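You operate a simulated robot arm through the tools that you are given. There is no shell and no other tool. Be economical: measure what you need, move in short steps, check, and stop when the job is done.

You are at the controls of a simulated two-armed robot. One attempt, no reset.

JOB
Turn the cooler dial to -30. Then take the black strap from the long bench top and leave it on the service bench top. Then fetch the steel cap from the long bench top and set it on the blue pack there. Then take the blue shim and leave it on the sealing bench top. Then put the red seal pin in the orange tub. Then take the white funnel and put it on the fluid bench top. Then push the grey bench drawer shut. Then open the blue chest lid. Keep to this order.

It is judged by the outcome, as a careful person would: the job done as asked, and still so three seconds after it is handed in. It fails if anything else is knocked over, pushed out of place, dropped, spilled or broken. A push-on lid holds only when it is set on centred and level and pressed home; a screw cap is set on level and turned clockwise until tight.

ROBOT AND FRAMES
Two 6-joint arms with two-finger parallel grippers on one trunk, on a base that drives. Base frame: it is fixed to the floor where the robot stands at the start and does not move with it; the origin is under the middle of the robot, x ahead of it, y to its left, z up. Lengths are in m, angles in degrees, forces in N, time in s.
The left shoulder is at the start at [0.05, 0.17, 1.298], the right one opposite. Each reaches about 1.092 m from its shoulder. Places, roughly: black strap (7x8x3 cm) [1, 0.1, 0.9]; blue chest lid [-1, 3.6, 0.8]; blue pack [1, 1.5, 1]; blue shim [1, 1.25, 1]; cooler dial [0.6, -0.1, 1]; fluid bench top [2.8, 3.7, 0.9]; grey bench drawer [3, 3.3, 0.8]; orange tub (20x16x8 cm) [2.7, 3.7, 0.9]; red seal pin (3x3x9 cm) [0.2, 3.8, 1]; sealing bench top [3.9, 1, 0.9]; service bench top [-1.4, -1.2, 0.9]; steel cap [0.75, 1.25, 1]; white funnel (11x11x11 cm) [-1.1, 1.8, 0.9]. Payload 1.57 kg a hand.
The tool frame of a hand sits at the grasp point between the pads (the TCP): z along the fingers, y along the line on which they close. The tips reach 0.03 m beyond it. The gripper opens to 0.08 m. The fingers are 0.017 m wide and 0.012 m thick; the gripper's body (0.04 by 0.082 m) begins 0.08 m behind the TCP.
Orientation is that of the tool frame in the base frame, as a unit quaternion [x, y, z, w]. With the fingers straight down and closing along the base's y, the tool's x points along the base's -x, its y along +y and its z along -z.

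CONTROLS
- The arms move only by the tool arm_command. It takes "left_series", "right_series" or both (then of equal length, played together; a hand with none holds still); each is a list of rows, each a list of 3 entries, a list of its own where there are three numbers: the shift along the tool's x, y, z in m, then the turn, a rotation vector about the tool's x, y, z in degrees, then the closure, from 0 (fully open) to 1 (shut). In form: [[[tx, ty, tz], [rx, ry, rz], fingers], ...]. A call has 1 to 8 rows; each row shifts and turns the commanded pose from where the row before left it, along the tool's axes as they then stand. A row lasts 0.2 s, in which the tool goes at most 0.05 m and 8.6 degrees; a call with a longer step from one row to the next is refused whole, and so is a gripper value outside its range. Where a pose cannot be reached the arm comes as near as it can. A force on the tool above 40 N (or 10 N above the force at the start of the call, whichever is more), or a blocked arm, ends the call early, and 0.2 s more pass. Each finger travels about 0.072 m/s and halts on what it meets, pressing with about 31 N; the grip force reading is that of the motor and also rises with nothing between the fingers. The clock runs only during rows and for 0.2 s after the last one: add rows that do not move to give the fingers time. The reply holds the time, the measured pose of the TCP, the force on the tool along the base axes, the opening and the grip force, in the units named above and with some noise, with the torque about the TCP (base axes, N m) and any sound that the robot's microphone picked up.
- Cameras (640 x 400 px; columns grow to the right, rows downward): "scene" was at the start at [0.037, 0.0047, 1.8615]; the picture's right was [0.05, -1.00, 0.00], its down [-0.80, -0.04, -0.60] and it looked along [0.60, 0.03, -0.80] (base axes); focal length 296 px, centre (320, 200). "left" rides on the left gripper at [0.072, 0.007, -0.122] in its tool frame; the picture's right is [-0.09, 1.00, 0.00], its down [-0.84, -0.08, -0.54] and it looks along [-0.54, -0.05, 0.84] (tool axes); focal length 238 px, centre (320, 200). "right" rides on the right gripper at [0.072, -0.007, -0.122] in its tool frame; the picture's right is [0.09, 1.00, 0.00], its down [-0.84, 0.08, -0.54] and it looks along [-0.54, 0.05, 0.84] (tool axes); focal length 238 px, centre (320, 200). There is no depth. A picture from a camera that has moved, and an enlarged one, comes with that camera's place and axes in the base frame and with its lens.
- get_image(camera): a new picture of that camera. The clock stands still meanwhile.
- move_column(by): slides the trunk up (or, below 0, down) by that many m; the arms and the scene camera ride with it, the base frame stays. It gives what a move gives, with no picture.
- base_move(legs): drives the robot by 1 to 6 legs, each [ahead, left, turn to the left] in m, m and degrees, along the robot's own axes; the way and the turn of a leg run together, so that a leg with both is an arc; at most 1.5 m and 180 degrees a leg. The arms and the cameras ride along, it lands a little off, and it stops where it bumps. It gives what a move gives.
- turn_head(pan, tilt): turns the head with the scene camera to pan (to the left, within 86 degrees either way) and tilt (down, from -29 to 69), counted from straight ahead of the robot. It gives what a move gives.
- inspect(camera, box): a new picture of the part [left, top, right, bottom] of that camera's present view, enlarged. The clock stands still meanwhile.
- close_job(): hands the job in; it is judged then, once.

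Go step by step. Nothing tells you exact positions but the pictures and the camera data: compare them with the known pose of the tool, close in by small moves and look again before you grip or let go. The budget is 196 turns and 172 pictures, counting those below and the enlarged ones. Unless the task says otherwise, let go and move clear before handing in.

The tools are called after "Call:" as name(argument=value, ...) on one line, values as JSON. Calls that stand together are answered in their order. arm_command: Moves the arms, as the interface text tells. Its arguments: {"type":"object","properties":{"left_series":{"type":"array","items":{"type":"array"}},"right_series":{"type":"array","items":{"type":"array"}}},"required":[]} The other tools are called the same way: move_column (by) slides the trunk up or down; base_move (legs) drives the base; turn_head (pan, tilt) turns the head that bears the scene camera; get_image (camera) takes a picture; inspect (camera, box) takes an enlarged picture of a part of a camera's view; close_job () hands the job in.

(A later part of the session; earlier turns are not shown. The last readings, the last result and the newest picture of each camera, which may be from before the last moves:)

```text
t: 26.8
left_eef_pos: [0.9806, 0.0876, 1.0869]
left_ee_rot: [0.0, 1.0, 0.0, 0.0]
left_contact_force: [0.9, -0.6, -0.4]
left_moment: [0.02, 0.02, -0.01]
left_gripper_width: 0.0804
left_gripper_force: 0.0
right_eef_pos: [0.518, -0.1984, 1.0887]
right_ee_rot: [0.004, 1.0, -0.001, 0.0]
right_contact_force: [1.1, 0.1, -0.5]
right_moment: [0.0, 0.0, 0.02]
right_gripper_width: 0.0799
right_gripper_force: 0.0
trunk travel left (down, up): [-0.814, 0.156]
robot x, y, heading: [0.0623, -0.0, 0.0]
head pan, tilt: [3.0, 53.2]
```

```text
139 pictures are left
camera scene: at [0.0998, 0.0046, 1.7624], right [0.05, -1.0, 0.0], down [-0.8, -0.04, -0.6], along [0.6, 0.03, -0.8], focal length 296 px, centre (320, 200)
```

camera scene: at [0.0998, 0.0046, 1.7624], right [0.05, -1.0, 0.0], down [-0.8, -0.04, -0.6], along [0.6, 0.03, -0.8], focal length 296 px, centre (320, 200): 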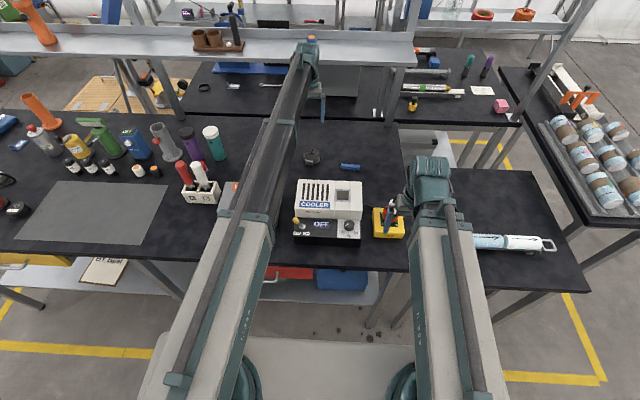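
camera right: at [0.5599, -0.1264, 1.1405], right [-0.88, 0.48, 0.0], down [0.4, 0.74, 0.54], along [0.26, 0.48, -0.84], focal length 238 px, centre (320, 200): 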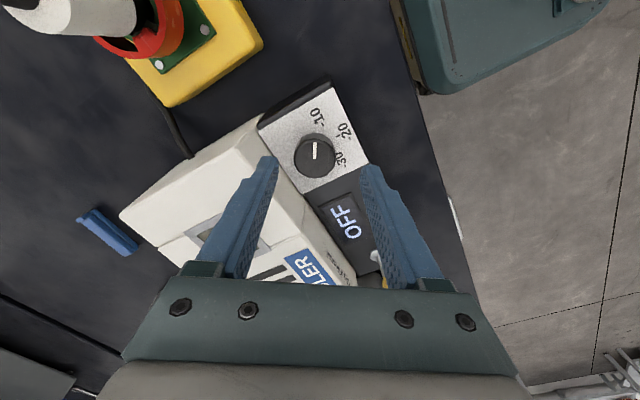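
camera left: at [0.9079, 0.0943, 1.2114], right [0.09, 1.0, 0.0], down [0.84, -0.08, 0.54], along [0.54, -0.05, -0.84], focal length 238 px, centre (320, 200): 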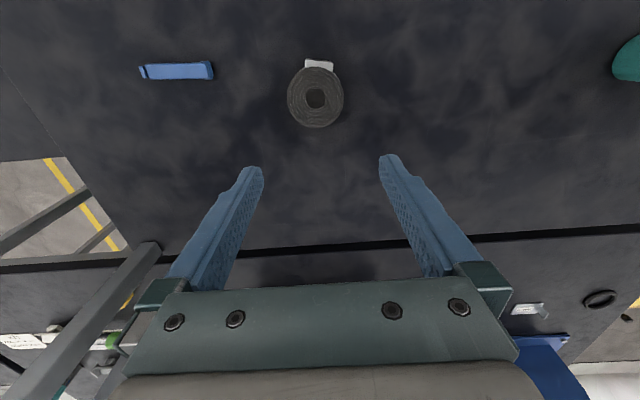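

I swing the right hand out to the side past the bench edge, and centre the left hand on the strap (0.954, 0.085).

Call:
arm_command(right_series=[[[0.005, -0.045, 0], [0, 0, 0], 0], [[0.005, -0.045, 0], [0, 0, 0], 0], [[0.02, -0.045, 0], [0, 0, 0], 0], [[0.02, -0.045, 0], [0, 0, 0], 0], [[0.02, -0.045, 0], [0, 0, 0], 0], [[0.02, -0.045, 0], [0, 0, 0], 0], [[0.02, -0.045, 0], [0, 0, 0], 0], [[0.03, -0.038, 0], [0, 0, 0], 0]], left_series=[[[0.013, -0.001, 0], [0, 0, 0], 0], [[0.013, -0.001, 0], [0, 0, 0], 0], [[0, 0, 0], [0, 0, 0], 0], [[0, 0, 0], [0, 0, 0], 0], [[0, 0, 0], [0, 0, 0], 0], [[0, 0, 0], [0, 0, 0], 0], [[0, 0, 0], [0, 0, 0], 0], [[0, 0, 0], [0, 0, 0], 0]])

Call:
move_column(by=-0.1)

Call:
get_image(camera="left")

Call:
get_image(camera="right")

```text
t: 28.6
left_eef_pos: [0.9527, 0.0842, 1.0895]
left_ee_rot: [0.0, 1.0, 0.0, 0.001]
left_contact_force: [1.0, 0.9, 0.7]
left_moment: [0.04, 0.01, 0.0]
left_gripper_width: 0.0802
left_gripper_force: 0.0
right_eef_pos: [0.3736, -0.5513, 1.089]
right_ee_rot: [0.004, 1.0, 0.0, -0.001]
right_contact_force: [0.0, 0.4, 0.4]
right_moment: [0.0, -0.02, -0.01]
right_gripper_width: 0.0802
right_gripper_force: 0.1
trunk travel left (down, up): [-0.814, 0.156]
robot x, y, heading: [0.0616, 0.0001, 0.1]
head pan, tilt: [3.0, 53.2]
```

```text
t: 29.9
left_eef_pos: [0.9526, 0.0845, 0.989]
left_ee_rot: [0.0, 1.0, 0.001, 0.001]
left_contact_force: [-0.5, -0.2, -0.2]
left_moment: [0.02, -0.02, 0.01]
left_gripper_width: 0.0798
left_gripper_force: 0.2
right_eef_pos: [0.3719, -0.5488, 0.9896]
right_ee_rot: [0.005, 1.0, 0.0, -0.001]
right_contact_force: [-0.4, 0.7, 0.0]
right_moment: [-0.02, 0.01, 0.03]
right_gripper_width: 0.0799
right_gripper_force: 0.0
trunk travel left (down, up): [-0.714, 0.256]
robot x, y, heading: [0.0593, -0.0008, 0.1]
head pan, tilt: [3.0, 53.2]
```

```text
138 pictures are left
camera left: at [0.8801, 0.0921, 1.1128], right [0.09, 1.0, 0.0], down [0.84, -0.08, 0.54], along [0.54, -0.05, -0.84], focal length 238 px, centre (320, 200)
```

left: 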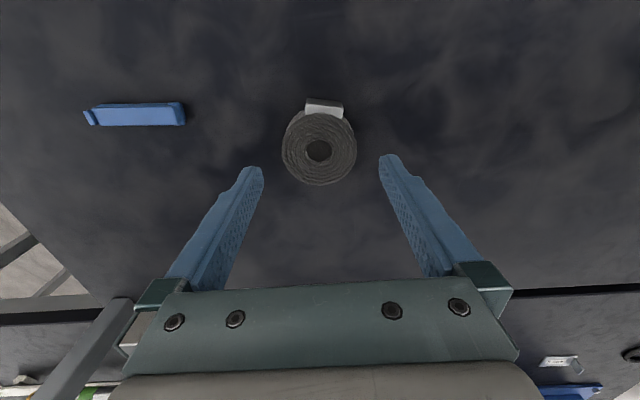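

```text
137 pictures are left
camera right: at [0.3024, -0.5556, 1.1116], right [-0.08, 1.0, 0.0], down [0.84, 0.07, 0.54], along [0.54, 0.04, -0.84], focal length 238 px, centre (320, 200)
```

right: 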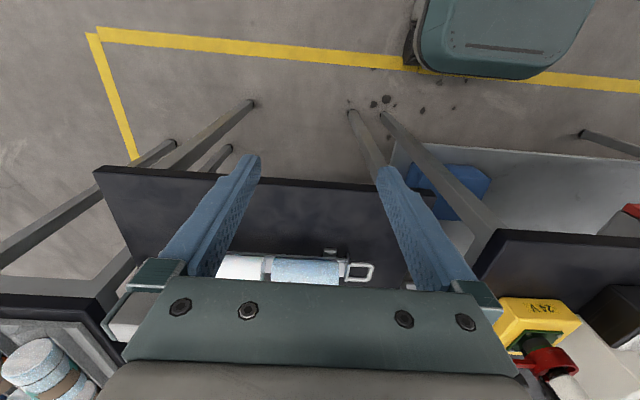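

Centred (strap 64 mm wide). I lower 6 cm and grip.

Call:
move_column(by=-0.06)

Call:
get_image(camera="left")

```text
t: 30.9
left_eef_pos: [0.953, 0.0855, 0.9285]
left_ee_rot: [0.0, 1.0, 0.0, 0.0]
left_contact_force: [0.1, 0.5, 0.0]
left_moment: [-0.01, -0.02, 0.01]
left_gripper_width: 0.0801
left_gripper_force: 0.1
right_eef_pos: [0.3747, -0.5508, 0.9297]
right_ee_rot: [0.004, 1.0, -0.001, -0.001]
right_contact_force: [0.4, -0.6, 0.1]
right_moment: [0.01, 0.03, 0.01]
right_gripper_width: 0.0799
right_gripper_force: 0.0
trunk travel left (down, up): [-0.654, 0.316]
robot x, y, heading: [0.0575, 0.0029, -0.0]
head pan, tilt: [3.0, 53.2]
```

```text
136 pictures are left
camera left: at [0.8801, 0.0921, 1.0528], right [0.09, 1.0, 0.0], down [0.84, -0.08, 0.54], along [0.54, -0.05, -0.84], focal length 238 px, centre (320, 200)
```

left: 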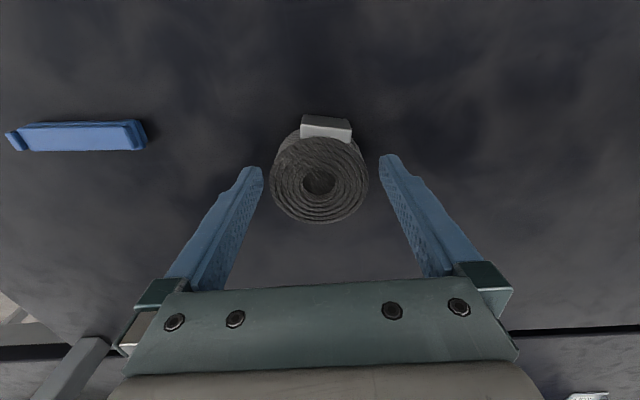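

Call:
move_column(by=-0.006)

Call:
arm_command(left_series=[[[0, 0, 0], [0, 0, 0], 0.2], [[0, 0, 0], [0, 0, 0], 0.3], [[0, 0, 0], [0, 0, 0], 0.35], [[0, 0, 0], [0, 0, 0], 0.35]])

Call:
move_column(by=0.1)

Call:
get_image(camera="left")

```text
t: 31.5
left_eef_pos: [0.9535, 0.0862, 0.9227]
left_ee_rot: [0.0, 1.0, 0.0, 0.002]
left_contact_force: [-0.4, 0.2, 0.1]
left_moment: [-0.01, -0.04, 0.04]
left_gripper_width: 0.0802
left_gripper_force: 0.1
right_eef_pos: [0.3744, -0.5498, 0.9225]
right_ee_rot: [0.004, 1.0, 0.0, 0.0]
right_contact_force: [-0.1, 0.6, -0.5]
right_moment: [-0.03, 0.0, 0.0]
right_gripper_width: 0.0801
right_gripper_force: 0.2
trunk travel left (down, up): [-0.648, 0.322]
robot x, y, heading: [0.0619, -0.0024, 0.2]
head pan, tilt: [3.0, 53.2]
```

```text
t: 32.5
left_eef_pos: [0.9538, 0.0849, 0.9231]
left_ee_rot: [0.0, 1.0, 0.0, 0.001]
left_contact_force: [0.1, -1.1, 0.4]
left_moment: [-0.07, 0.03, -0.02]
left_gripper_width: 0.0658
left_gripper_force: 31.0
right_eef_pos: [0.3742, -0.5494, 0.9233]
right_ee_rot: [0.005, 1.0, 0.0, -0.001]
right_contact_force: [0.2, -0.4, 0.1]
right_moment: [-0.01, -0.02, -0.01]
right_gripper_width: 0.08
right_gripper_force: 0.1
trunk travel left (down, up): [-0.648, 0.322]
robot x, y, heading: [0.0572, 0.0022, 0.0]
head pan, tilt: [3.0, 53.2]
```

```text
t: 33.8
left_eef_pos: [0.9537, 0.0857, 1.0241]
left_ee_rot: [0.0, 1.0, 0.0, 0.001]
left_contact_force: [-1.2, 1.0, -0.9]
left_moment: [-0.01, -0.02, 0.02]
left_gripper_width: 0.0659
left_gripper_force: 30.6
right_eef_pos: [0.3743, -0.5505, 1.0235]
right_ee_rot: [0.004, 1.0, 0.0, -0.002]
right_contact_force: [0.2, -0.5, -0.6]
right_moment: [0.0, 0.02, 0.02]
right_gripper_width: 0.0803
right_gripper_force: 0.0
trunk travel left (down, up): [-0.748, 0.222]
robot x, y, heading: [0.0612, 0.0006, 0.2]
head pan, tilt: [3.0, 53.2]
```

```text
135 pictures are left
camera left: at [0.8805, 0.092, 1.1464], right [0.09, 1.0, 0.0], down [0.84, -0.08, 0.54], along [0.54, -0.05, -0.84], focal length 238 px, centre (320, 200)
```

left: 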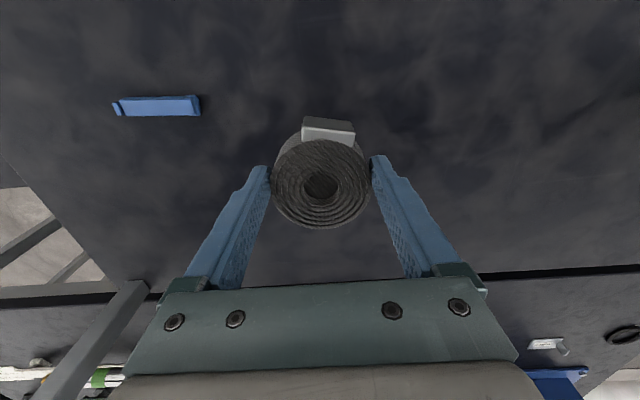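

Strap is held. I raise the trunk, pull the left hand in, and look to the right-rear for the service bench.

Call:
move_column(by=0.13)

Call:
arm_command(left_series=[[[0.045, 0.01, 0], [0, 0, 0], 0.4], [[0.045, 0.01, 0], [0, 0, 0], 0.4], [[0.045, 0.01, 0], [0, 0, 0], 0.4], [[0.045, 0.01, 0], [0, 0, 0], 0.4], [[0.045, 0.01, 0], [0, 0, 0], 0.4], [[0.045, 0.01, 0], [0, 0, 0], 0.4], [[0.045, 0.01, 0], [0, 0, 0], 0.4], [[0.045, 0.01, 0], [0, 0, 0], 0.4]])

Call:
turn_head(pan=-86, tilt=35)

Call:
get_image(camera="scene")

Call:
turn_head(pan=86, tilt=35)

Call:
get_image(camera="scene")

```text
t: 35.4
left_eef_pos: [0.9545, 0.0847, 1.1533]
left_ee_rot: [0.0, 1.0, 0.0, 0.001]
left_contact_force: [0.8, -0.4, -0.7]
left_moment: [0.0, 0.0, -0.05]
left_gripper_width: 0.0658
left_gripper_force: 30.9
right_eef_pos: [0.3743, -0.5503, 1.154]
right_ee_rot: [0.004, 1.0, -0.001, -0.001]
right_contact_force: [-0.7, 1.1, -0.2]
right_moment: [0.02, -0.01, 0.04]
right_gripper_width: 0.08
right_gripper_force: 0.0
trunk travel left (down, up): [-0.878, 0.092]
robot x, y, heading: [0.0635, 0.0005, 0.2]
head pan, tilt: [3.0, 53.2]
```

```text
t: 37.2
left_eef_pos: [0.5926, 0.1653, 1.1539]
left_ee_rot: [-0.001, 1.0, 0.0, 0.001]
left_contact_force: [-0.5, 0.0, -1.1]
left_moment: [-0.02, -0.01, 0.02]
left_gripper_width: 0.066
left_gripper_force: 31.1
right_eef_pos: [0.3733, -0.5488, 1.1529]
right_ee_rot: [0.004, 1.0, 0.0, 0.0]
right_contact_force: [0.2, -0.3, 0.1]
right_moment: [0.0, -0.01, 0.0]
right_gripper_width: 0.0799
right_gripper_force: 0.0
trunk travel left (down, up): [-0.878, 0.092]
robot x, y, heading: [0.0611, -0.0009, -0.2]
head pan, tilt: [3.0, 53.2]
```

```text
t: 38.8
left_eef_pos: [0.595, 0.1656, 1.153]
left_ee_rot: [0.001, 1.0, -0.001, 0.0]
left_contact_force: [-0.2, -0.5, -1.5]
left_moment: [0.02, 0.02, -0.02]
left_gripper_width: 0.0657
left_gripper_force: 30.8
right_eef_pos: [0.3745, -0.5498, 1.1535]
right_ee_rot: [0.004, 1.0, 0.0, -0.001]
right_contact_force: [-0.3, -0.1, -1.3]
right_moment: [0.02, 0.04, 0.01]
right_gripper_width: 0.0798
right_gripper_force: 0.0
trunk travel left (down, up): [-0.878, 0.092]
robot x, y, heading: [0.0609, 0.0012, -0.2]
head pan, tilt: [-85.9, 35.0]
```

```text
134 pictures are left
camera scene: at [0.03, -0.0871, 1.8524], right [-1.0, -0.07, 0.0], down [-0.04, 0.57, -0.82], along [0.06, -0.82, -0.57], focal length 296 px, centre (320, 200)
```

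scene: 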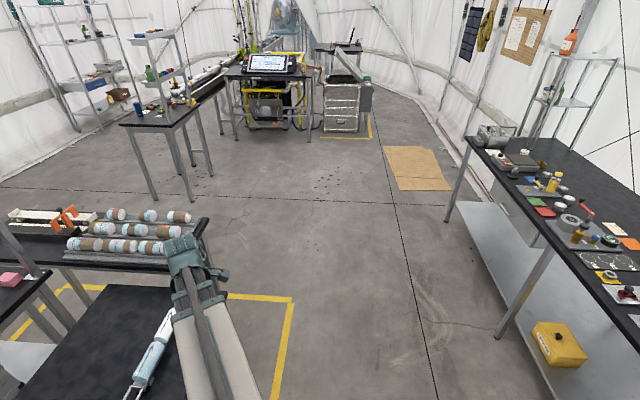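

```text
t: 41.4
left_eef_pos: [0.5947, 0.1642, 1.1524]
left_ee_rot: [0.0, 1.0, 0.0, 0.0]
left_contact_force: [0.8, -0.1, -0.6]
left_moment: [0.01, 0.07, 0.03]
left_gripper_width: 0.0661
left_gripper_force: 31.1
right_eef_pos: [0.3743, -0.5494, 1.1528]
right_ee_rot: [0.004, 1.0, 0.0, -0.001]
right_contact_force: [0.5, -0.5, 0.2]
right_moment: [0.01, 0.04, -0.02]
right_gripper_width: 0.0801
right_gripper_force: 0.1
trunk travel left (down, up): [-0.878, 0.092]
robot x, y, heading: [0.0583, 0.0008, -0.2]
head pan, tilt: [85.9, 35.0]
```

```text
133 pictures are left
camera scene: at [0.0301, 0.0886, 1.8525], right [1.0, -0.07, 0.0], down [-0.04, -0.57, -0.82], along [0.06, 0.82, -0.57], focal length 296 px, centre (320, 200)
```

scene: 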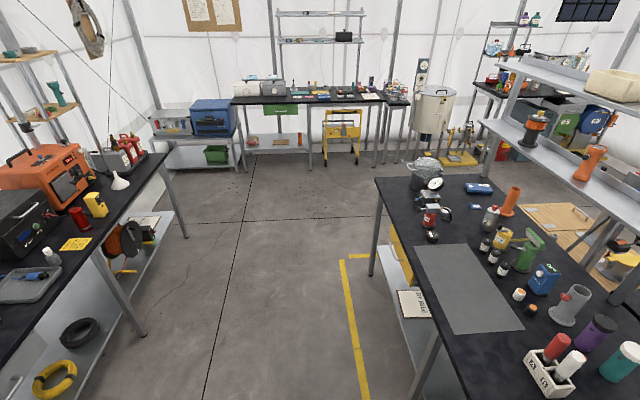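

The service bench is the one at x<-1.03 to the right-rear. I back out, turn, and drive to face it around y=-1.2.

Call:
base_move(legs=[[-0.36, 0, 0], [0, 0, -90], [1.2, 0, 0], [0, 0, -90]])

Call:
turn_head(pan=0, tilt=50)

Call:
get_image(camera="scene")

```text
t: 57.2
left_eef_pos: [-0.8539, -1.3635, 1.1517]
left_ee_rot: [1.0, -0.012, 0.0, 0.0]
left_contact_force: [-1.3, 0.0, -1.1]
left_moment: [0.01, -0.05, -0.01]
left_gripper_width: 0.0657
left_gripper_force: 30.7
right_eef_pos: [-0.6157, -0.6536, 1.153]
right_ee_rot: [1.0, -0.016, 0.0, 0.0]
right_contact_force: [-0.2, -0.3, 0.2]
right_moment: [-0.02, -0.02, -0.01]
right_gripper_width: 0.0801
right_gripper_force: 0.0
trunk travel left (down, up): [-0.878, 0.092]
robot x, y, heading: [-0.3171, -1.2111, 178.4]
head pan, tilt: [85.9, 35.0]
```

```text
t: 58.8
left_eef_pos: [-0.8529, -1.3645, 1.1539]
left_ee_rot: [1.0, -0.011, -0.001, 0.0]
left_contact_force: [-0.9, -0.4, -0.6]
left_moment: [0.03, 0.01, -0.01]
left_gripper_width: 0.0657
left_gripper_force: 31.5
right_eef_pos: [-0.6163, -0.6549, 1.1534]
right_ee_rot: [1.0, -0.017, 0.001, -0.001]
right_contact_force: [-0.1, -0.2, 0.0]
right_moment: [-0.04, 0.03, -0.02]
right_gripper_width: 0.08
right_gripper_force: 0.1
trunk travel left (down, up): [-0.878, 0.092]
robot x, y, heading: [-0.3178, -1.2103, 178.7]
head pan, tilt: [0.0, 50.0]
```

```text
132 pictures are left
camera scene: at [-0.3501, -1.2104, 1.8307], right [0.02, 1.0, 0.0], down [0.77, -0.02, -0.64], along [-0.64, 0.02, -0.77], focal length 296 px, centre (320, 200)
```

scene: 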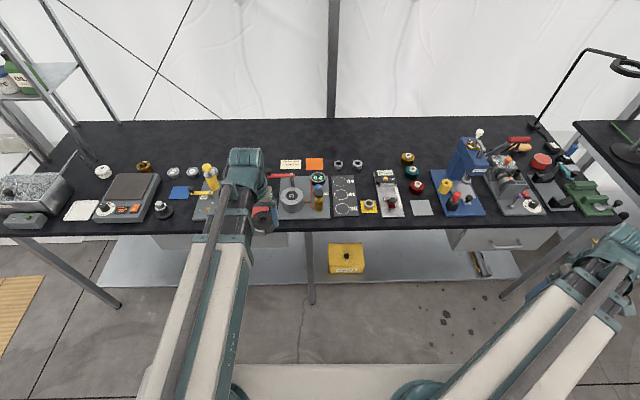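

Free space on the service bench lies behind the items, around x≈-1.48, y≈-1.28. I drive 0.26 ahead and extend the left hand there, keeping high.

Call:
base_move(legs=[[0.26, 0, 1.4]])

Call:
arm_command(left_series=[[[-0.045, -0.008, 0], [0, 0, 0], 0.4], [[-0.045, -0.008, 0], [0, 0, 0], 0.4], [[-0.045, -0.008, 0], [0, 0, 0], 0.4], [[-0.045, -0.008, 0], [0, 0, 0], 0.4], [[-0.045, -0.008, 0], [0, 0, 0], 0.4], [[-0.045, -0.008, 0], [0, 0, 0], 0.4], [[-0.045, -0.008, 0], [0, 0, 0], 0.4], [[-0.045, -0.008, 0], [0, 0, 0], 0.4]])

Call:
get_image(camera="scene")

Call:
get_image(camera="left")

```text
t: 60.6
left_eef_pos: [-1.1097, -1.377, 1.1518]
left_ee_rot: [1.0, 0.001, 0.001, 0.0]
left_contact_force: [-0.2, 0.3, -0.8]
left_moment: [-0.02, -0.03, -0.01]
left_gripper_width: 0.0659
left_gripper_force: 31.1
right_eef_pos: [-0.8927, -0.66, 1.1527]
right_ee_rot: [1.0, -0.004, 0.001, 0.0]
right_contact_force: [0.6, -0.7, 1.0]
right_moment: [-0.03, -0.04, -0.02]
right_gripper_width: 0.0803
right_gripper_force: 0.1
trunk travel left (down, up): [-0.878, 0.092]
robot x, y, heading: [-0.5768, -1.2077, -179.9]
head pan, tilt: [0.0, 50.0]
```

```text
t: 62.4
left_eef_pos: [-1.4714, -1.313, 1.154]
left_ee_rot: [1.0, 0.001, -0.002, 0.0]
left_contact_force: [0.6, 0.6, -1.7]
left_moment: [-0.02, -0.03, -0.02]
left_gripper_width: 0.0659
left_gripper_force: 30.7
right_eef_pos: [-0.8925, -0.659, 1.1527]
right_ee_rot: [1.0, -0.003, 0.001, 0.0]
right_contact_force: [-0.1, 0.0, -0.4]
right_moment: [0.01, -0.01, -0.01]
right_gripper_width: 0.0798
right_gripper_force: 0.1
trunk travel left (down, up): [-0.878, 0.092]
robot x, y, heading: [-0.5747, -1.209, -179.6]
head pan, tilt: [0.0, 50.0]
```

```text
131 pictures are left
camera scene: at [-0.6111, -1.2082, 1.8307], right [0.0, 1.0, 0.0], down [0.77, 0.0, -0.64], along [-0.64, 0.0, -0.77], focal length 296 px, centre (320, 200)
```

scene: 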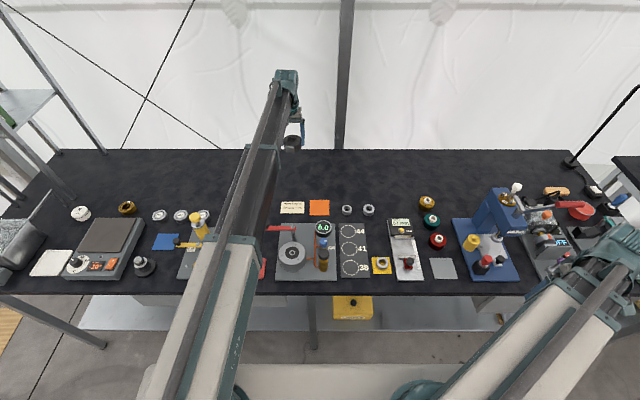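

```text
130 pictures are left
camera left: at [-1.3993, -1.3191, 1.2761], right [-0.09, -1.0, 0.0], down [-0.84, 0.08, 0.54], along [-0.54, 0.05, -0.84], focal length 238 px, centre (320, 200)
```

left: 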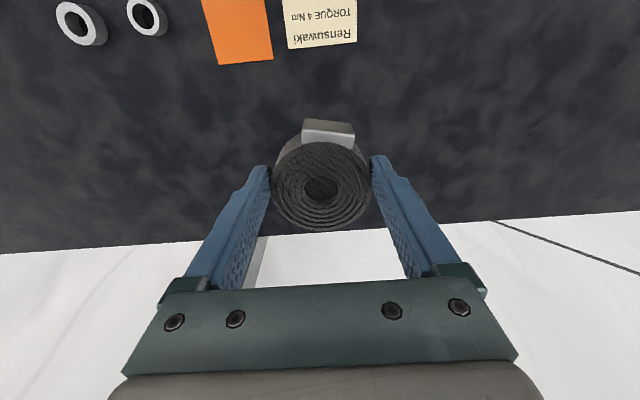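

I nudge further back and lower toward the bench.

Call:
arm_command(left_series=[[[-0.015, 0.0, 0], [0, 0, 0], 0.4]])

Call:
move_column(by=-0.19)

Call:
get_image(camera="left")

Call:
get_image(camera="scene")

```text
t: 62.8
left_eef_pos: [-1.4839, -1.3127, 1.1523]
left_ee_rot: [1.0, 0.001, -0.001, 0.0]
left_contact_force: [-0.2, 0.4, -0.9]
left_moment: [0.0, -0.03, 0.03]
left_gripper_width: 0.066
left_gripper_force: 30.9
right_eef_pos: [-0.8926, -0.6604, 1.152]
right_ee_rot: [1.0, -0.003, 0.001, 0.0]
right_contact_force: [0.4, -0.5, -0.4]
right_moment: [0.01, -0.01, -0.02]
right_gripper_width: 0.0802
right_gripper_force: 0.1
trunk travel left (down, up): [-0.878, 0.092]
robot x, y, heading: [-0.5753, -1.2103, -179.9]
head pan, tilt: [0.0, 50.0]
```

```text
t: 64.9
left_eef_pos: [-1.4833, -1.313, 0.9642]
left_ee_rot: [1.0, 0.0, -0.001, 0.0]
left_contact_force: [-0.4, 0.3, -1.3]
left_moment: [-0.01, 0.01, 0.02]
left_gripper_width: 0.0659
left_gripper_force: 31.1
right_eef_pos: [-0.891, -0.6602, 0.9625]
right_ee_rot: [1.0, -0.004, 0.001, 0.0]
right_contact_force: [-0.3, 0.4, 0.1]
right_moment: [0.0, 0.01, -0.01]
right_gripper_width: 0.08
right_gripper_force: 0.0
trunk travel left (down, up): [-0.688, 0.282]
robot x, y, heading: [-0.5742, -1.2089, -179.9]
head pan, tilt: [0.0, 50.0]
```

```text
129 pictures are left
camera left: at [-1.4125, -1.3192, 1.0867], right [-0.09, -1.0, 0.0], down [-0.84, 0.08, 0.54], along [-0.54, 0.05, -0.84], focal length 238 px, centre (320, 200)
```

left: 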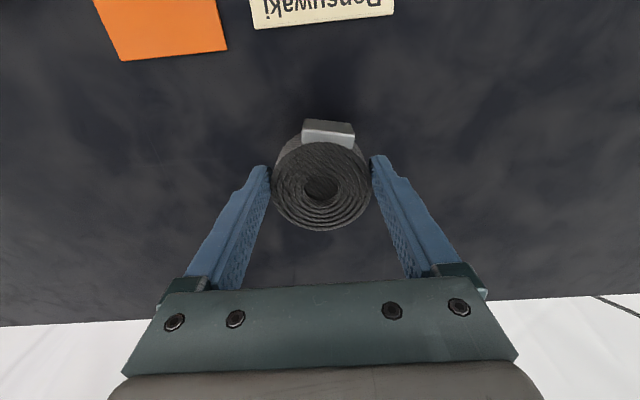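

```text
128 pictures are left
camera scene: at [-0.6098, -1.2084, 1.6408], right [0.0, 1.0, 0.0], down [0.77, 0.0, -0.64], along [-0.64, 0.0, -0.77], focal length 296 px, centre (320, 200)
```

scene: 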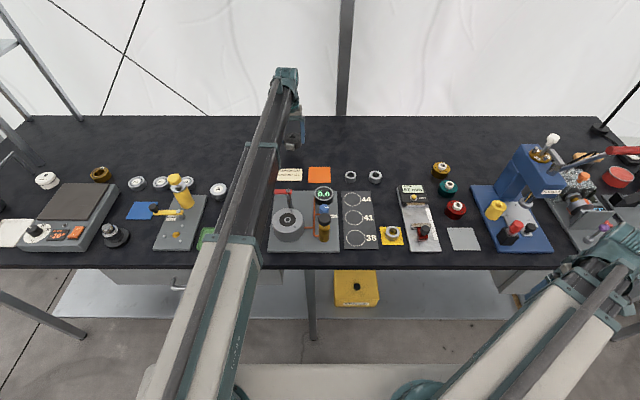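

Call:
move_column(by=-0.033)

Call:
move_column(by=-0.006)

Call:
get_image(camera="left")

```text
t: 65.7
left_eef_pos: [-1.4844, -1.3131, 0.9292]
left_ee_rot: [1.0, 0.001, -0.001, 0.001]
left_contact_force: [-0.8, -1.2, -1.4]
left_moment: [0.0, -0.03, -0.01]
left_gripper_width: 0.0659
left_gripper_force: 31.0
right_eef_pos: [-0.8923, -0.6593, 0.9315]
right_ee_rot: [1.0, -0.003, 0.001, 0.0]
right_contact_force: [-0.5, -0.4, -0.3]
right_moment: [-0.02, -0.01, 0.0]
right_gripper_width: 0.0799
right_gripper_force: 0.0
trunk travel left (down, up): [-0.655, 0.315]
robot x, y, heading: [-0.5763, -1.2109, -180.0]
head pan, tilt: [0.0, 50.0]
```

```text
t: 66.2
left_eef_pos: [-1.4846, -1.3125, 0.9238]
left_ee_rot: [1.0, 0.001, -0.001, 0.0]
left_contact_force: [0.2, 0.2, -0.5]
left_moment: [0.02, 0.01, 0.0]
left_gripper_width: 0.0657
left_gripper_force: 31.4
right_eef_pos: [-0.8893, -0.6594, 0.9241]
right_ee_rot: [1.0, -0.003, 0.001, 0.0]
right_contact_force: [0.5, 0.1, 0.5]
right_moment: [-0.01, 0.0, 0.01]
right_gripper_width: 0.0799
right_gripper_force: 0.0
trunk travel left (down, up): [-0.649, 0.321]
robot x, y, heading: [-0.577, -1.2067, -179.9]
head pan, tilt: [0.0, 50.0]
```

```text
127 pictures are left
camera left: at [-1.4125, -1.3192, 1.0476], right [-0.09, -1.0, 0.0], down [-0.84, 0.08, 0.54], along [-0.54, 0.05, -0.84], focal length 238 px, centre (320, 200)
```

left: 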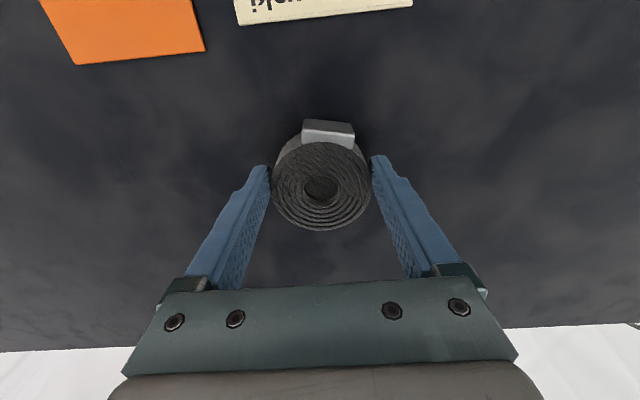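

Call:
move_column(by=-0.003)

Call:
arm_command(left_series=[[[0, 0, 0], [0, 0, 0], 0.4]])

```text
t: 66.8
left_eef_pos: [-1.483, -1.3124, 0.9232]
left_ee_rot: [1.0, 0.001, -0.002, 0.001]
left_contact_force: [-8.2, -1.3, 25.1]
left_moment: [0.04, 0.22, 0.0]
left_gripper_width: 0.066
left_gripper_force: 31.2
right_eef_pos: [-0.8891, -0.6594, 0.9218]
right_ee_rot: [1.0, -0.004, 0.0, 0.0]
right_contact_force: [-0.2, 0.1, -0.6]
right_moment: [-0.01, 0.0, 0.03]
right_gripper_width: 0.0802
right_gripper_force: 0.0
trunk travel left (down, up): [-0.646, 0.324]
robot x, y, heading: [-0.5779, -1.2106, -179.6]
head pan, tilt: [0.0, 50.0]
```

```text
t: 67.2
left_eef_pos: [-1.4842, -1.3123, 0.9225]
left_ee_rot: [1.0, 0.001, -0.003, 0.0]
left_contact_force: [-12.3, -1.4, 32.4]
left_moment: [-0.05, 0.42, -0.05]
left_gripper_width: 0.0658
left_gripper_force: 30.8
right_eef_pos: [-0.8899, -0.66, 0.9237]
right_ee_rot: [1.0, -0.004, 0.0, -0.001]
right_contact_force: [-0.2, 0.2, 0.4]
right_moment: [0.03, 0.0, -0.02]
right_gripper_width: 0.08
right_gripper_force: 0.1
trunk travel left (down, up): [-0.646, 0.324]
robot x, y, heading: [-0.5783, -1.2115, -179.7]
head pan, tilt: [0.0, 50.0]
```

Contact with the bench. I back off 2 mm, open, rise and retract.

Call:
move_column(by=0.002)

Call:
arm_command(left_series=[[[0, 0, 0], [0, 0, 0], 0.1], [[0, 0, 0], [0, 0, 0], 0], [[0, 0, 0], [0, 0, 0], 0]])

Call:
move_column(by=0.2)

Call:
get_image(camera="left")

Call:
arm_command(left_series=[[[0.045, 0.008, 0], [0, 0, 0], 0], [[0.045, 0.008, 0], [0, 0, 0], 0], [[0.045, 0.008, 0], [0, 0, 0], 0], [[0.045, 0.008, 0], [0, 0, 0], 0], [[0.045, 0.008, 0], [0, 0, 0], 0], [[0.045, 0.008, 0], [0, 0, 0], 0], [[0.045, 0.008, 0], [0, 0, 0], 0], [[0.045, 0.008, 0], [0, 0, 0], 0]], right_series=[[[0, 0.04, 0], [0, 0, 0], 0], [[0, 0.04, 0], [0, 0, 0], 0], [[-0.02, 0.04, 0], [0, 0, 0], 0], [[-0.02, 0.04, 0], [0, 0, 0], 0], [[-0.02, 0.04, 0], [0, 0, 0], 0], [[-0.02, 0.04, 0], [0, 0, 0], 0], [[-0.02, 0.04, 0], [0, 0, 0], 0], [[-0.02, 0.03, 0], [0, 0, 0], 0]])

```text
t: 67.7
left_eef_pos: [-1.4825, -1.3127, 0.9238]
left_ee_rot: [1.0, 0.001, 0.0, 0.0]
left_contact_force: [-2.9, -0.5, 7.8]
left_moment: [-0.04, 0.41, 0.0]
left_gripper_width: 0.0659
left_gripper_force: 31.3
right_eef_pos: [-0.8896, -0.6587, 0.924]
right_ee_rot: [1.0, -0.003, 0.0, 0.0]
right_contact_force: [0.5, -0.5, -0.6]
right_moment: [0.0, 0.0, 0.01]
right_gripper_width: 0.0801
right_gripper_force: 0.1
trunk travel left (down, up): [-0.648, 0.322]
robot x, y, heading: [-0.5771, -1.2108, -179.9]
head pan, tilt: [0.0, 50.0]
```

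```text
t: 68.5
left_eef_pos: [-1.4846, -1.3131, 0.9241]
left_ee_rot: [1.0, 0.0, -0.001, 0.0]
left_contact_force: [-0.1, -0.3, 0.5]
left_moment: [0.0, -0.01, -0.04]
left_gripper_width: 0.08
left_gripper_force: 0.0
right_eef_pos: [-0.8901, -0.6607, 0.923]
right_ee_rot: [1.0, -0.004, 0.001, 0.0]
right_contact_force: [-0.3, -0.8, 1.0]
right_moment: [-0.03, 0.0, -0.01]
right_gripper_width: 0.0797
right_gripper_force: 0.1
trunk travel left (down, up): [-0.648, 0.322]
robot x, y, heading: [-0.577, -1.2086, -179.8]
head pan, tilt: [0.0, 50.0]
```

```text
t: 70.7
left_eef_pos: [-1.4839, -1.3125, 1.1236]
left_ee_rot: [1.0, 0.001, 0.0, 0.0]
left_contact_force: [-0.2, -0.6, 0.8]
left_moment: [-0.02, -0.01, 0.01]
left_gripper_width: 0.08
left_gripper_force: 0.0
right_eef_pos: [-0.8908, -0.6594, 1.1229]
right_ee_rot: [1.0, -0.003, 0.001, 0.0]
right_contact_force: [-0.7, -0.4, 0.3]
right_moment: [-0.01, -0.01, 0.02]
right_gripper_width: 0.08
right_gripper_force: 0.1
trunk travel left (down, up): [-0.848, 0.122]
robot x, y, heading: [-0.5744, -1.2123, -179.6]
head pan, tilt: [0.0, 50.0]
```

```text
126 pictures are left
camera left: at [-1.4126, -1.3191, 1.2466], right [-0.09, -1.0, 0.0], down [-0.84, 0.08, 0.54], along [-0.54, 0.05, -0.84], focal length 238 px, centre (320, 200)
```

left: 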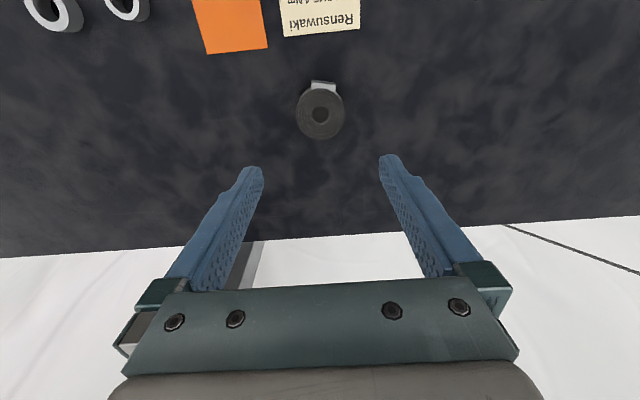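

```text
t: 72.5
left_eef_pos: [-1.1225, -1.3753, 1.1231]
left_ee_rot: [1.0, 0.0, -0.001, 0.0]
left_contact_force: [-0.3, 1.4, 0.7]
left_moment: [0.02, -0.01, 0.01]
left_gripper_width: 0.0798
left_gripper_force: 0.1
right_eef_pos: [-1.0404, -0.9462, 1.124]
right_ee_rot: [1.0, -0.005, 0.001, 0.0]
right_contact_force: [0.2, -0.1, -0.4]
right_moment: [0.01, 0.05, 0.0]
right_gripper_width: 0.0801
right_gripper_force: 0.0
right hand out of reach, approached as far as the arm can: row 2, 3, 4, 5
trunk travel left (down, up): [-0.848, 0.122]
robot x, y, heading: [-0.5755, -1.2118, -180.0]
head pan, tilt: [0.0, 50.0]
```

Strap is resting on the service bench. I drive to face the left part of the long bench (y≈1.3).

Call:
base_move(legs=[[-0.25, 0, 0], [0, 0, -90], [1.3, 0, 0], [1.2, 0, 0], [0, 0, -90]])

Call:
turn_head(pan=0, tilt=45)

Call:
get_image(camera="scene")

```text
t: 93.8
left_eef_pos: [0.2478, 1.4623, 1.1239]
left_ee_rot: [0.008, 1.0, -0.001, 0.001]
left_contact_force: [-0.4, -0.3, 1.0]
left_moment: [-0.05, 0.02, 0.0]
left_gripper_width: 0.08
left_gripper_force: 0.0
right_eef_pos: [0.1555, 1.0349, 1.1239]
right_ee_rot: [0.014, 1.0, 0.0, -0.001]
right_contact_force: [-0.7, 0.5, -0.9]
right_moment: [-0.01, 0.0, 0.01]
right_gripper_width: 0.08
right_gripper_force: 0.0
trunk travel left (down, up): [-0.848, 0.122]
robot x, y, heading: [-0.3045, 1.3066, -1.3]
head pan, tilt: [0.0, 50.0]
```

```text
t: 94.5
left_eef_pos: [0.2477, 1.4602, 1.1234]
left_ee_rot: [0.01, 1.0, 0.0, 0.001]
left_contact_force: [0.4, 0.1, 0.0]
left_moment: [0.02, -0.01, 0.01]
left_gripper_width: 0.08
left_gripper_force: 0.1
right_eef_pos: [0.1549, 1.0353, 1.123]
right_ee_rot: [0.014, 1.0, 0.0, 0.0]
right_contact_force: [0.0, 0.2, 0.0]
right_moment: [0.0, 0.01, 0.03]
right_gripper_width: 0.0799
right_gripper_force: 0.0
trunk travel left (down, up): [-0.848, 0.122]
robot x, y, heading: [-0.3057, 1.3042, -1.0]
head pan, tilt: [0.0, 45.0]
```

```text
125 pictures are left
camera scene: at [-0.26, 1.3078, 1.8076], right [-0.02, -1.0, 0.0], down [-0.71, 0.01, -0.71], along [0.71, -0.01, -0.71], focal length 296 px, centre (320, 200)
```

scene: 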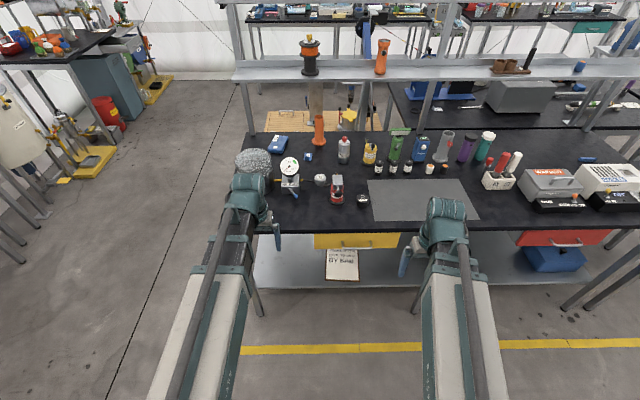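

Call:
inspect(camera="scene", box=[230, 125, 390, 225])

Call:
inspect(camera="scene", box=[340, 120, 500, 220])

```text
4.00 times, centred on (310, 175) of scene
camera zoom: at [-0.26, 1.3078, 1.8076], right [-0.02, -1.0, 0.0], down [-0.71, 0.01, -0.71], along [0.71, -0.01, -0.71], focal length 1184 px, centre (360, 300)
```

zoom: 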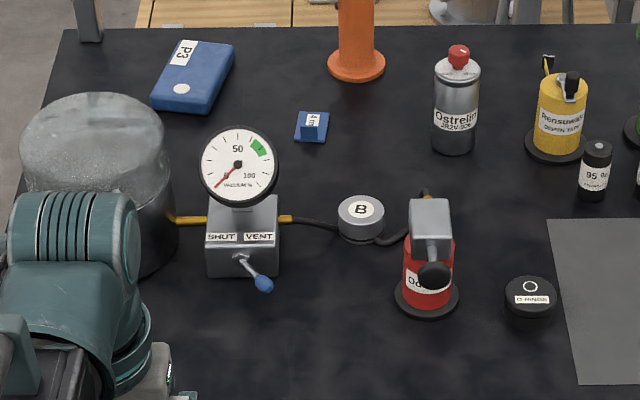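

```text
4.00 times, centred on (420, 170) of scene
camera zoom: at [-0.26, 1.3078, 1.8076], right [-0.02, -1.0, 0.0], down [-0.71, 0.01, -0.71], along [0.71, -0.01, -0.71], focal length 1184 px, centre (-80, 320)
```

zoom: 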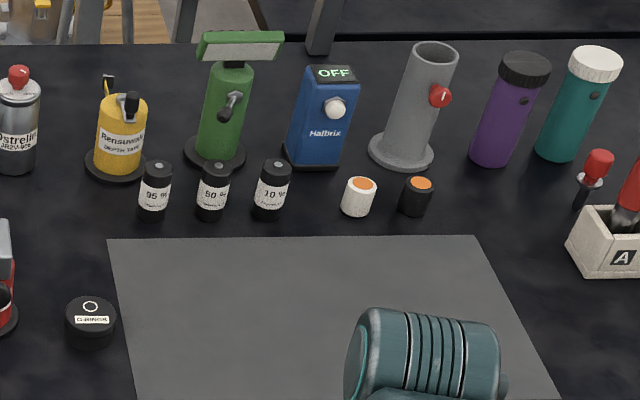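

I see the steel disc cap "B" near (0.78,1.29), the blue pack "P3" near (1.05,1.50) and a small blue block near (0.96,1.35). I raise and drive closer for a better look.

Call:
move_column(by=0.09)

Call:
base_move(legs=[[0.33, 0, 1]])

Call:
turn_head(pan=0, tilt=52)

Call:
get_image(camera="scene")

Call:
get_image(camera="right")

Call:
get_image(camera="left")

```text
t: 95.8
left_eef_pos: [0.2472, 1.4614, 1.2144]
left_ee_rot: [0.009, 1.0, 0.001, 0.0]
left_contact_force: [0.4, 0.9, -0.7]
left_moment: [0.03, -0.03, 0.02]
left_gripper_width: 0.08
left_gripper_force: 0.1
right_eef_pos: [0.1551, 1.0347, 1.2125]
right_ee_rot: [0.014, 1.0, 0.001, -0.001]
right_contact_force: [0.2, 0.9, -0.2]
right_moment: [-0.01, 0.05, 0.02]
right_gripper_width: 0.0801
right_gripper_force: 0.1
trunk travel left (down, up): [-0.938, 0.032]
robot x, y, heading: [-0.3024, 1.3079, -1.1]
head pan, tilt: [0.0, 45.0]
```

```text
t: 97.9
left_eef_pos: [0.5752, 1.4677, 1.2123]
left_ee_rot: [0.001, 1.0, 0.0, 0.001]
left_contact_force: [0.8, 0.6, -1.0]
left_moment: [0.0, 0.04, -0.01]
left_gripper_width: 0.08
left_gripper_force: 0.1
right_eef_pos: [0.4899, 1.0388, 1.2128]
right_ee_rot: [0.005, 1.0, -0.001, -0.001]
right_contact_force: [0.9, -0.3, 0.3]
right_moment: [-0.01, 0.02, 0.01]
right_gripper_width: 0.0802
right_gripper_force: 0.1
trunk travel left (down, up): [-0.938, 0.032]
robot x, y, heading: [0.0245, 1.3086, -0.1]
head pan, tilt: [0.0, 45.0]
```

```text
t: 98.6
left_eef_pos: [0.5741, 1.4672, 1.2127]
left_ee_rot: [0.001, 1.0, 0.0, 0.001]
left_contact_force: [0.1, -0.4, -0.1]
left_moment: [0.01, 0.02, -0.01]
left_gripper_width: 0.0798
left_gripper_force: 0.1
right_eef_pos: [0.4887, 1.0392, 1.2139]
right_ee_rot: [0.005, 1.0, 0.0, -0.001]
right_contact_force: [-0.1, -0.3, 0.1]
right_moment: [-0.04, 0.0, 0.01]
right_gripper_width: 0.0799
right_gripper_force: 0.1
trunk travel left (down, up): [-0.938, 0.032]
robot x, y, heading: [0.0238, 1.3034, -0.2]
head pan, tilt: [0.0, 52.0]
```

```text
122 pictures are left
camera scene: at [0.0631, 1.305, 1.8881], right [0.0, -1.0, 0.0], down [-0.79, 0.0, -0.62], along [0.62, 0.0, -0.79], focal length 296 px, centre (320, 200)
```

scene: 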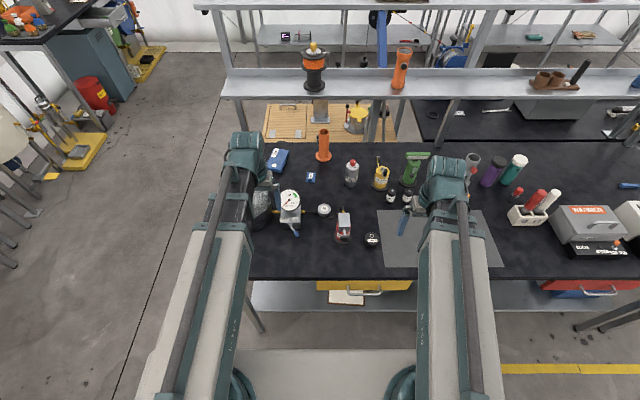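

```text
121 pictures are left
camera right: at [0.4173, 1.0337, 1.3356], right [-0.08, 1.0, 0.0], down [0.84, 0.07, 0.54], along [0.54, 0.04, -0.84], focal length 238 px, centre (320, 200)
```

right: 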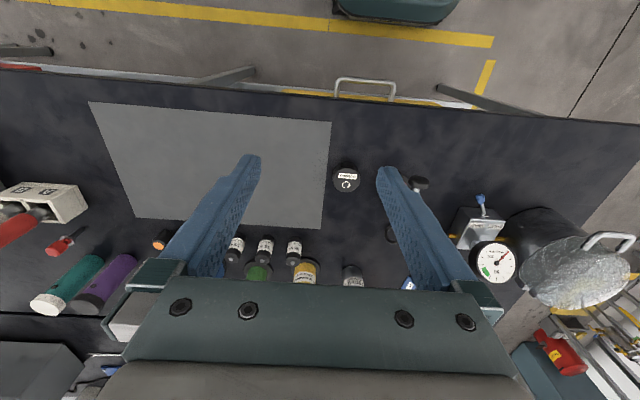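

```text
120 pictures are left
camera left: at [0.5012, 1.4752, 1.3368], right [0.09, 1.0, 0.0], down [0.84, -0.08, 0.54], along [0.54, -0.05, -0.84], focal length 238 px, centre (320, 200)
```

left: 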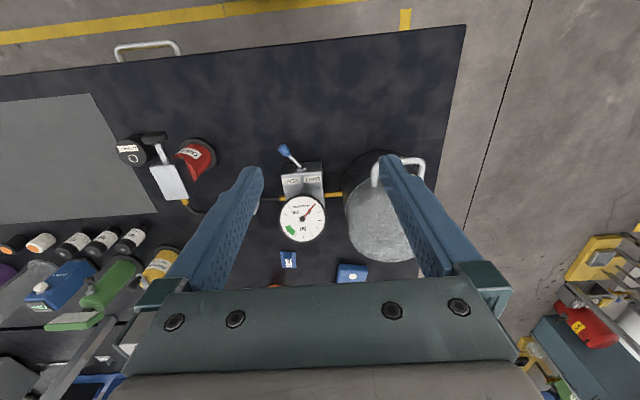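

I move the right hand above the disc cap for a close look.

Call:
arm_command(right_series=[[[-0.035, 0.035, 0], [0, 0, 0], 0], [[-0.035, 0.035, 0], [0, 0, 0], 0], [[-0.035, 0.035, 0], [0, 0, 0], 0], [[-0.035, 0.035, 0], [0, 0, 0], 0], [[-0.035, 0.035, 0], [0, 0, 0], 0], [[-0.035, 0.035, 0], [0, 0, 0], 0]])

Call:
get_image(camera="right")

Call:
inspect(camera="right", box=[240, 60, 440, 185])

Call:
inspect(camera="left", box=[140, 120, 340, 245])

```text
t: 100.0
left_eef_pos: [0.5747, 1.4685, 1.2131]
left_ee_rot: [0.001, 1.0, 0.0, 0.001]
left_contact_force: [1.1, -0.2, 0.4]
left_moment: [0.0, -0.01, -0.02]
left_gripper_width: 0.0799
left_gripper_force: 0.1
right_eef_pos: [0.7038, 1.246, 1.213]
right_ee_rot: [0.006, 1.0, 0.0, -0.001]
right_contact_force: [0.0, 0.0, -0.1]
right_moment: [0.0, 0.02, 0.04]
right_gripper_width: 0.0801
right_gripper_force: 0.0
trunk travel left (down, up): [-0.938, 0.032]
robot x, y, heading: [0.0249, 1.3026, -0.3]
head pan, tilt: [0.0, 52.0]
```

```text
119 pictures are left
camera right: at [0.6309, 1.2411, 1.3352], right [-0.08, 1.0, 0.0], down [0.84, 0.07, 0.54], along [0.54, 0.04, -0.84], focal length 238 px, centre (320, 200)
```

right: 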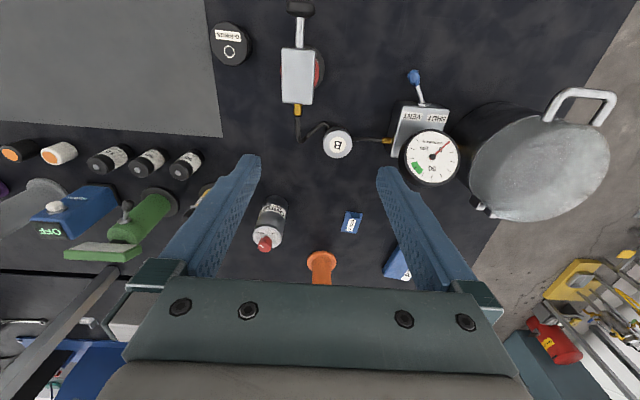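

```text
3.20 times, centred on (340, 122) of right
camera zoom: at [0.6309, 1.2411, 1.3352], right [-0.08, 1.0, 0.0], down [0.84, 0.07, 0.54], along [0.54, 0.04, -0.84], focal length 763 px, centre (256, 448)
```

zoom: 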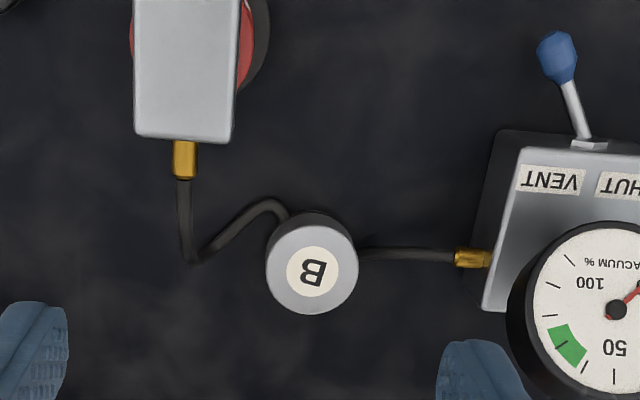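

```text
3.20 times, centred on (240, 182) of left
camera zoom: at [0.5023, 1.4758, 1.3363], right [0.09, 1.0, 0.0], down [0.84, -0.08, 0.54], along [0.54, -0.05, -0.84], focal length 763 px, centre (576, 256)
```

zoom: 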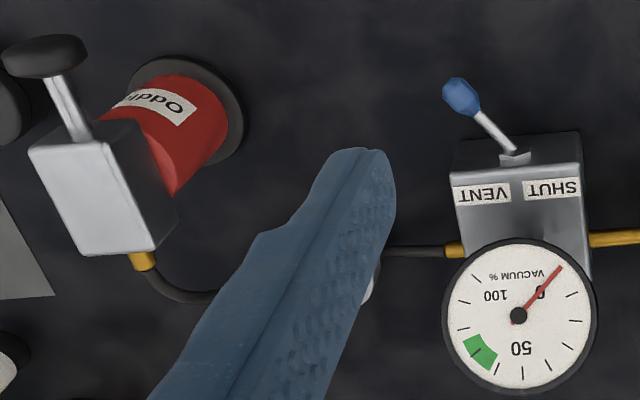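

I zoom on the B disc from two views to see whether it is a loose cap.

Call:
inspect(camera="scene", box=[284, 190, 364, 240])

Call:
inspect(camera="right", box=[290, 100, 400, 170])

Call:
inspect(camera="right", box=[240, 180, 440, 305])

```text
8.00 times, centred on (324, 215) of scene
camera zoom: at [0.0646, 1.3059, 1.888], right [0.0, -1.0, 0.0], down [-0.79, 0.0, -0.62], along [0.62, 0.0, -0.79], focal length 2367 px, centre (288, 80)
```

zoom: 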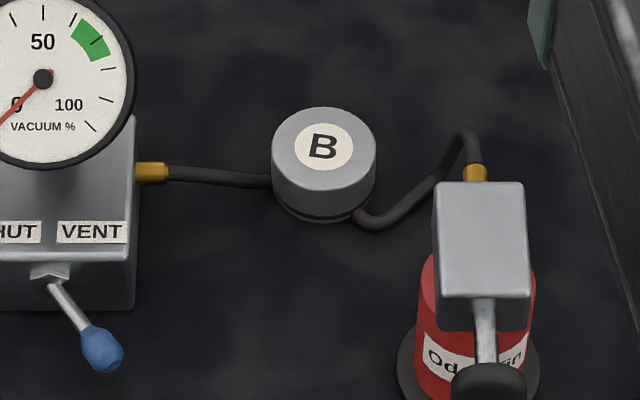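

```text
5.71 times, centred on (345, 135) of right
camera zoom: at [0.6309, 1.2411, 1.3352], right [-0.08, 1.0, 0.0], down [0.84, 0.07, 0.54], along [0.54, 0.04, -0.84], focal length 1362 px, centre (177, 571)
```

zoom: 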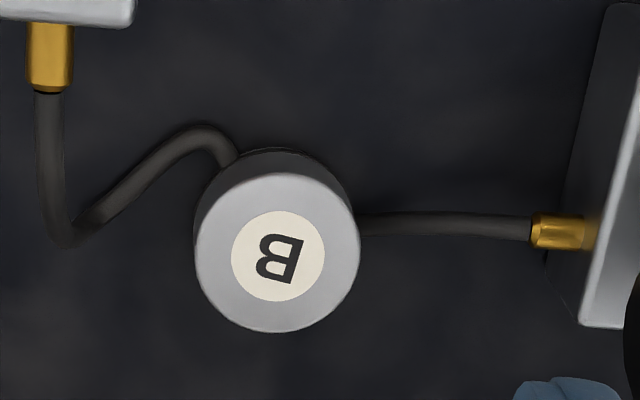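

```text
3.20 times, centred on (340, 242) of right
camera zoom: at [0.6309, 1.2411, 1.3352], right [-0.08, 1.0, 0.0], down [0.84, 0.07, 0.54], along [0.54, 0.04, -0.84], focal length 763 px, centre (256, 64)
```

zoom: 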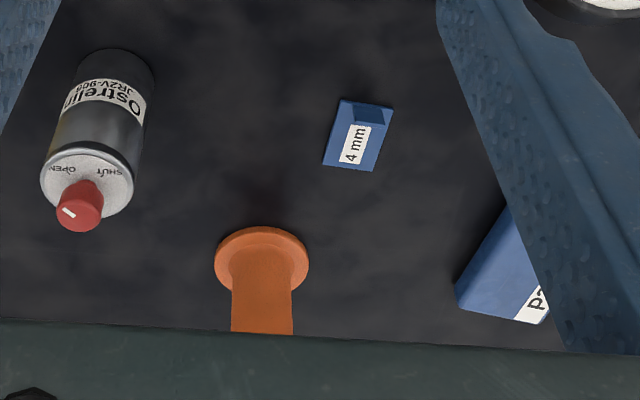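

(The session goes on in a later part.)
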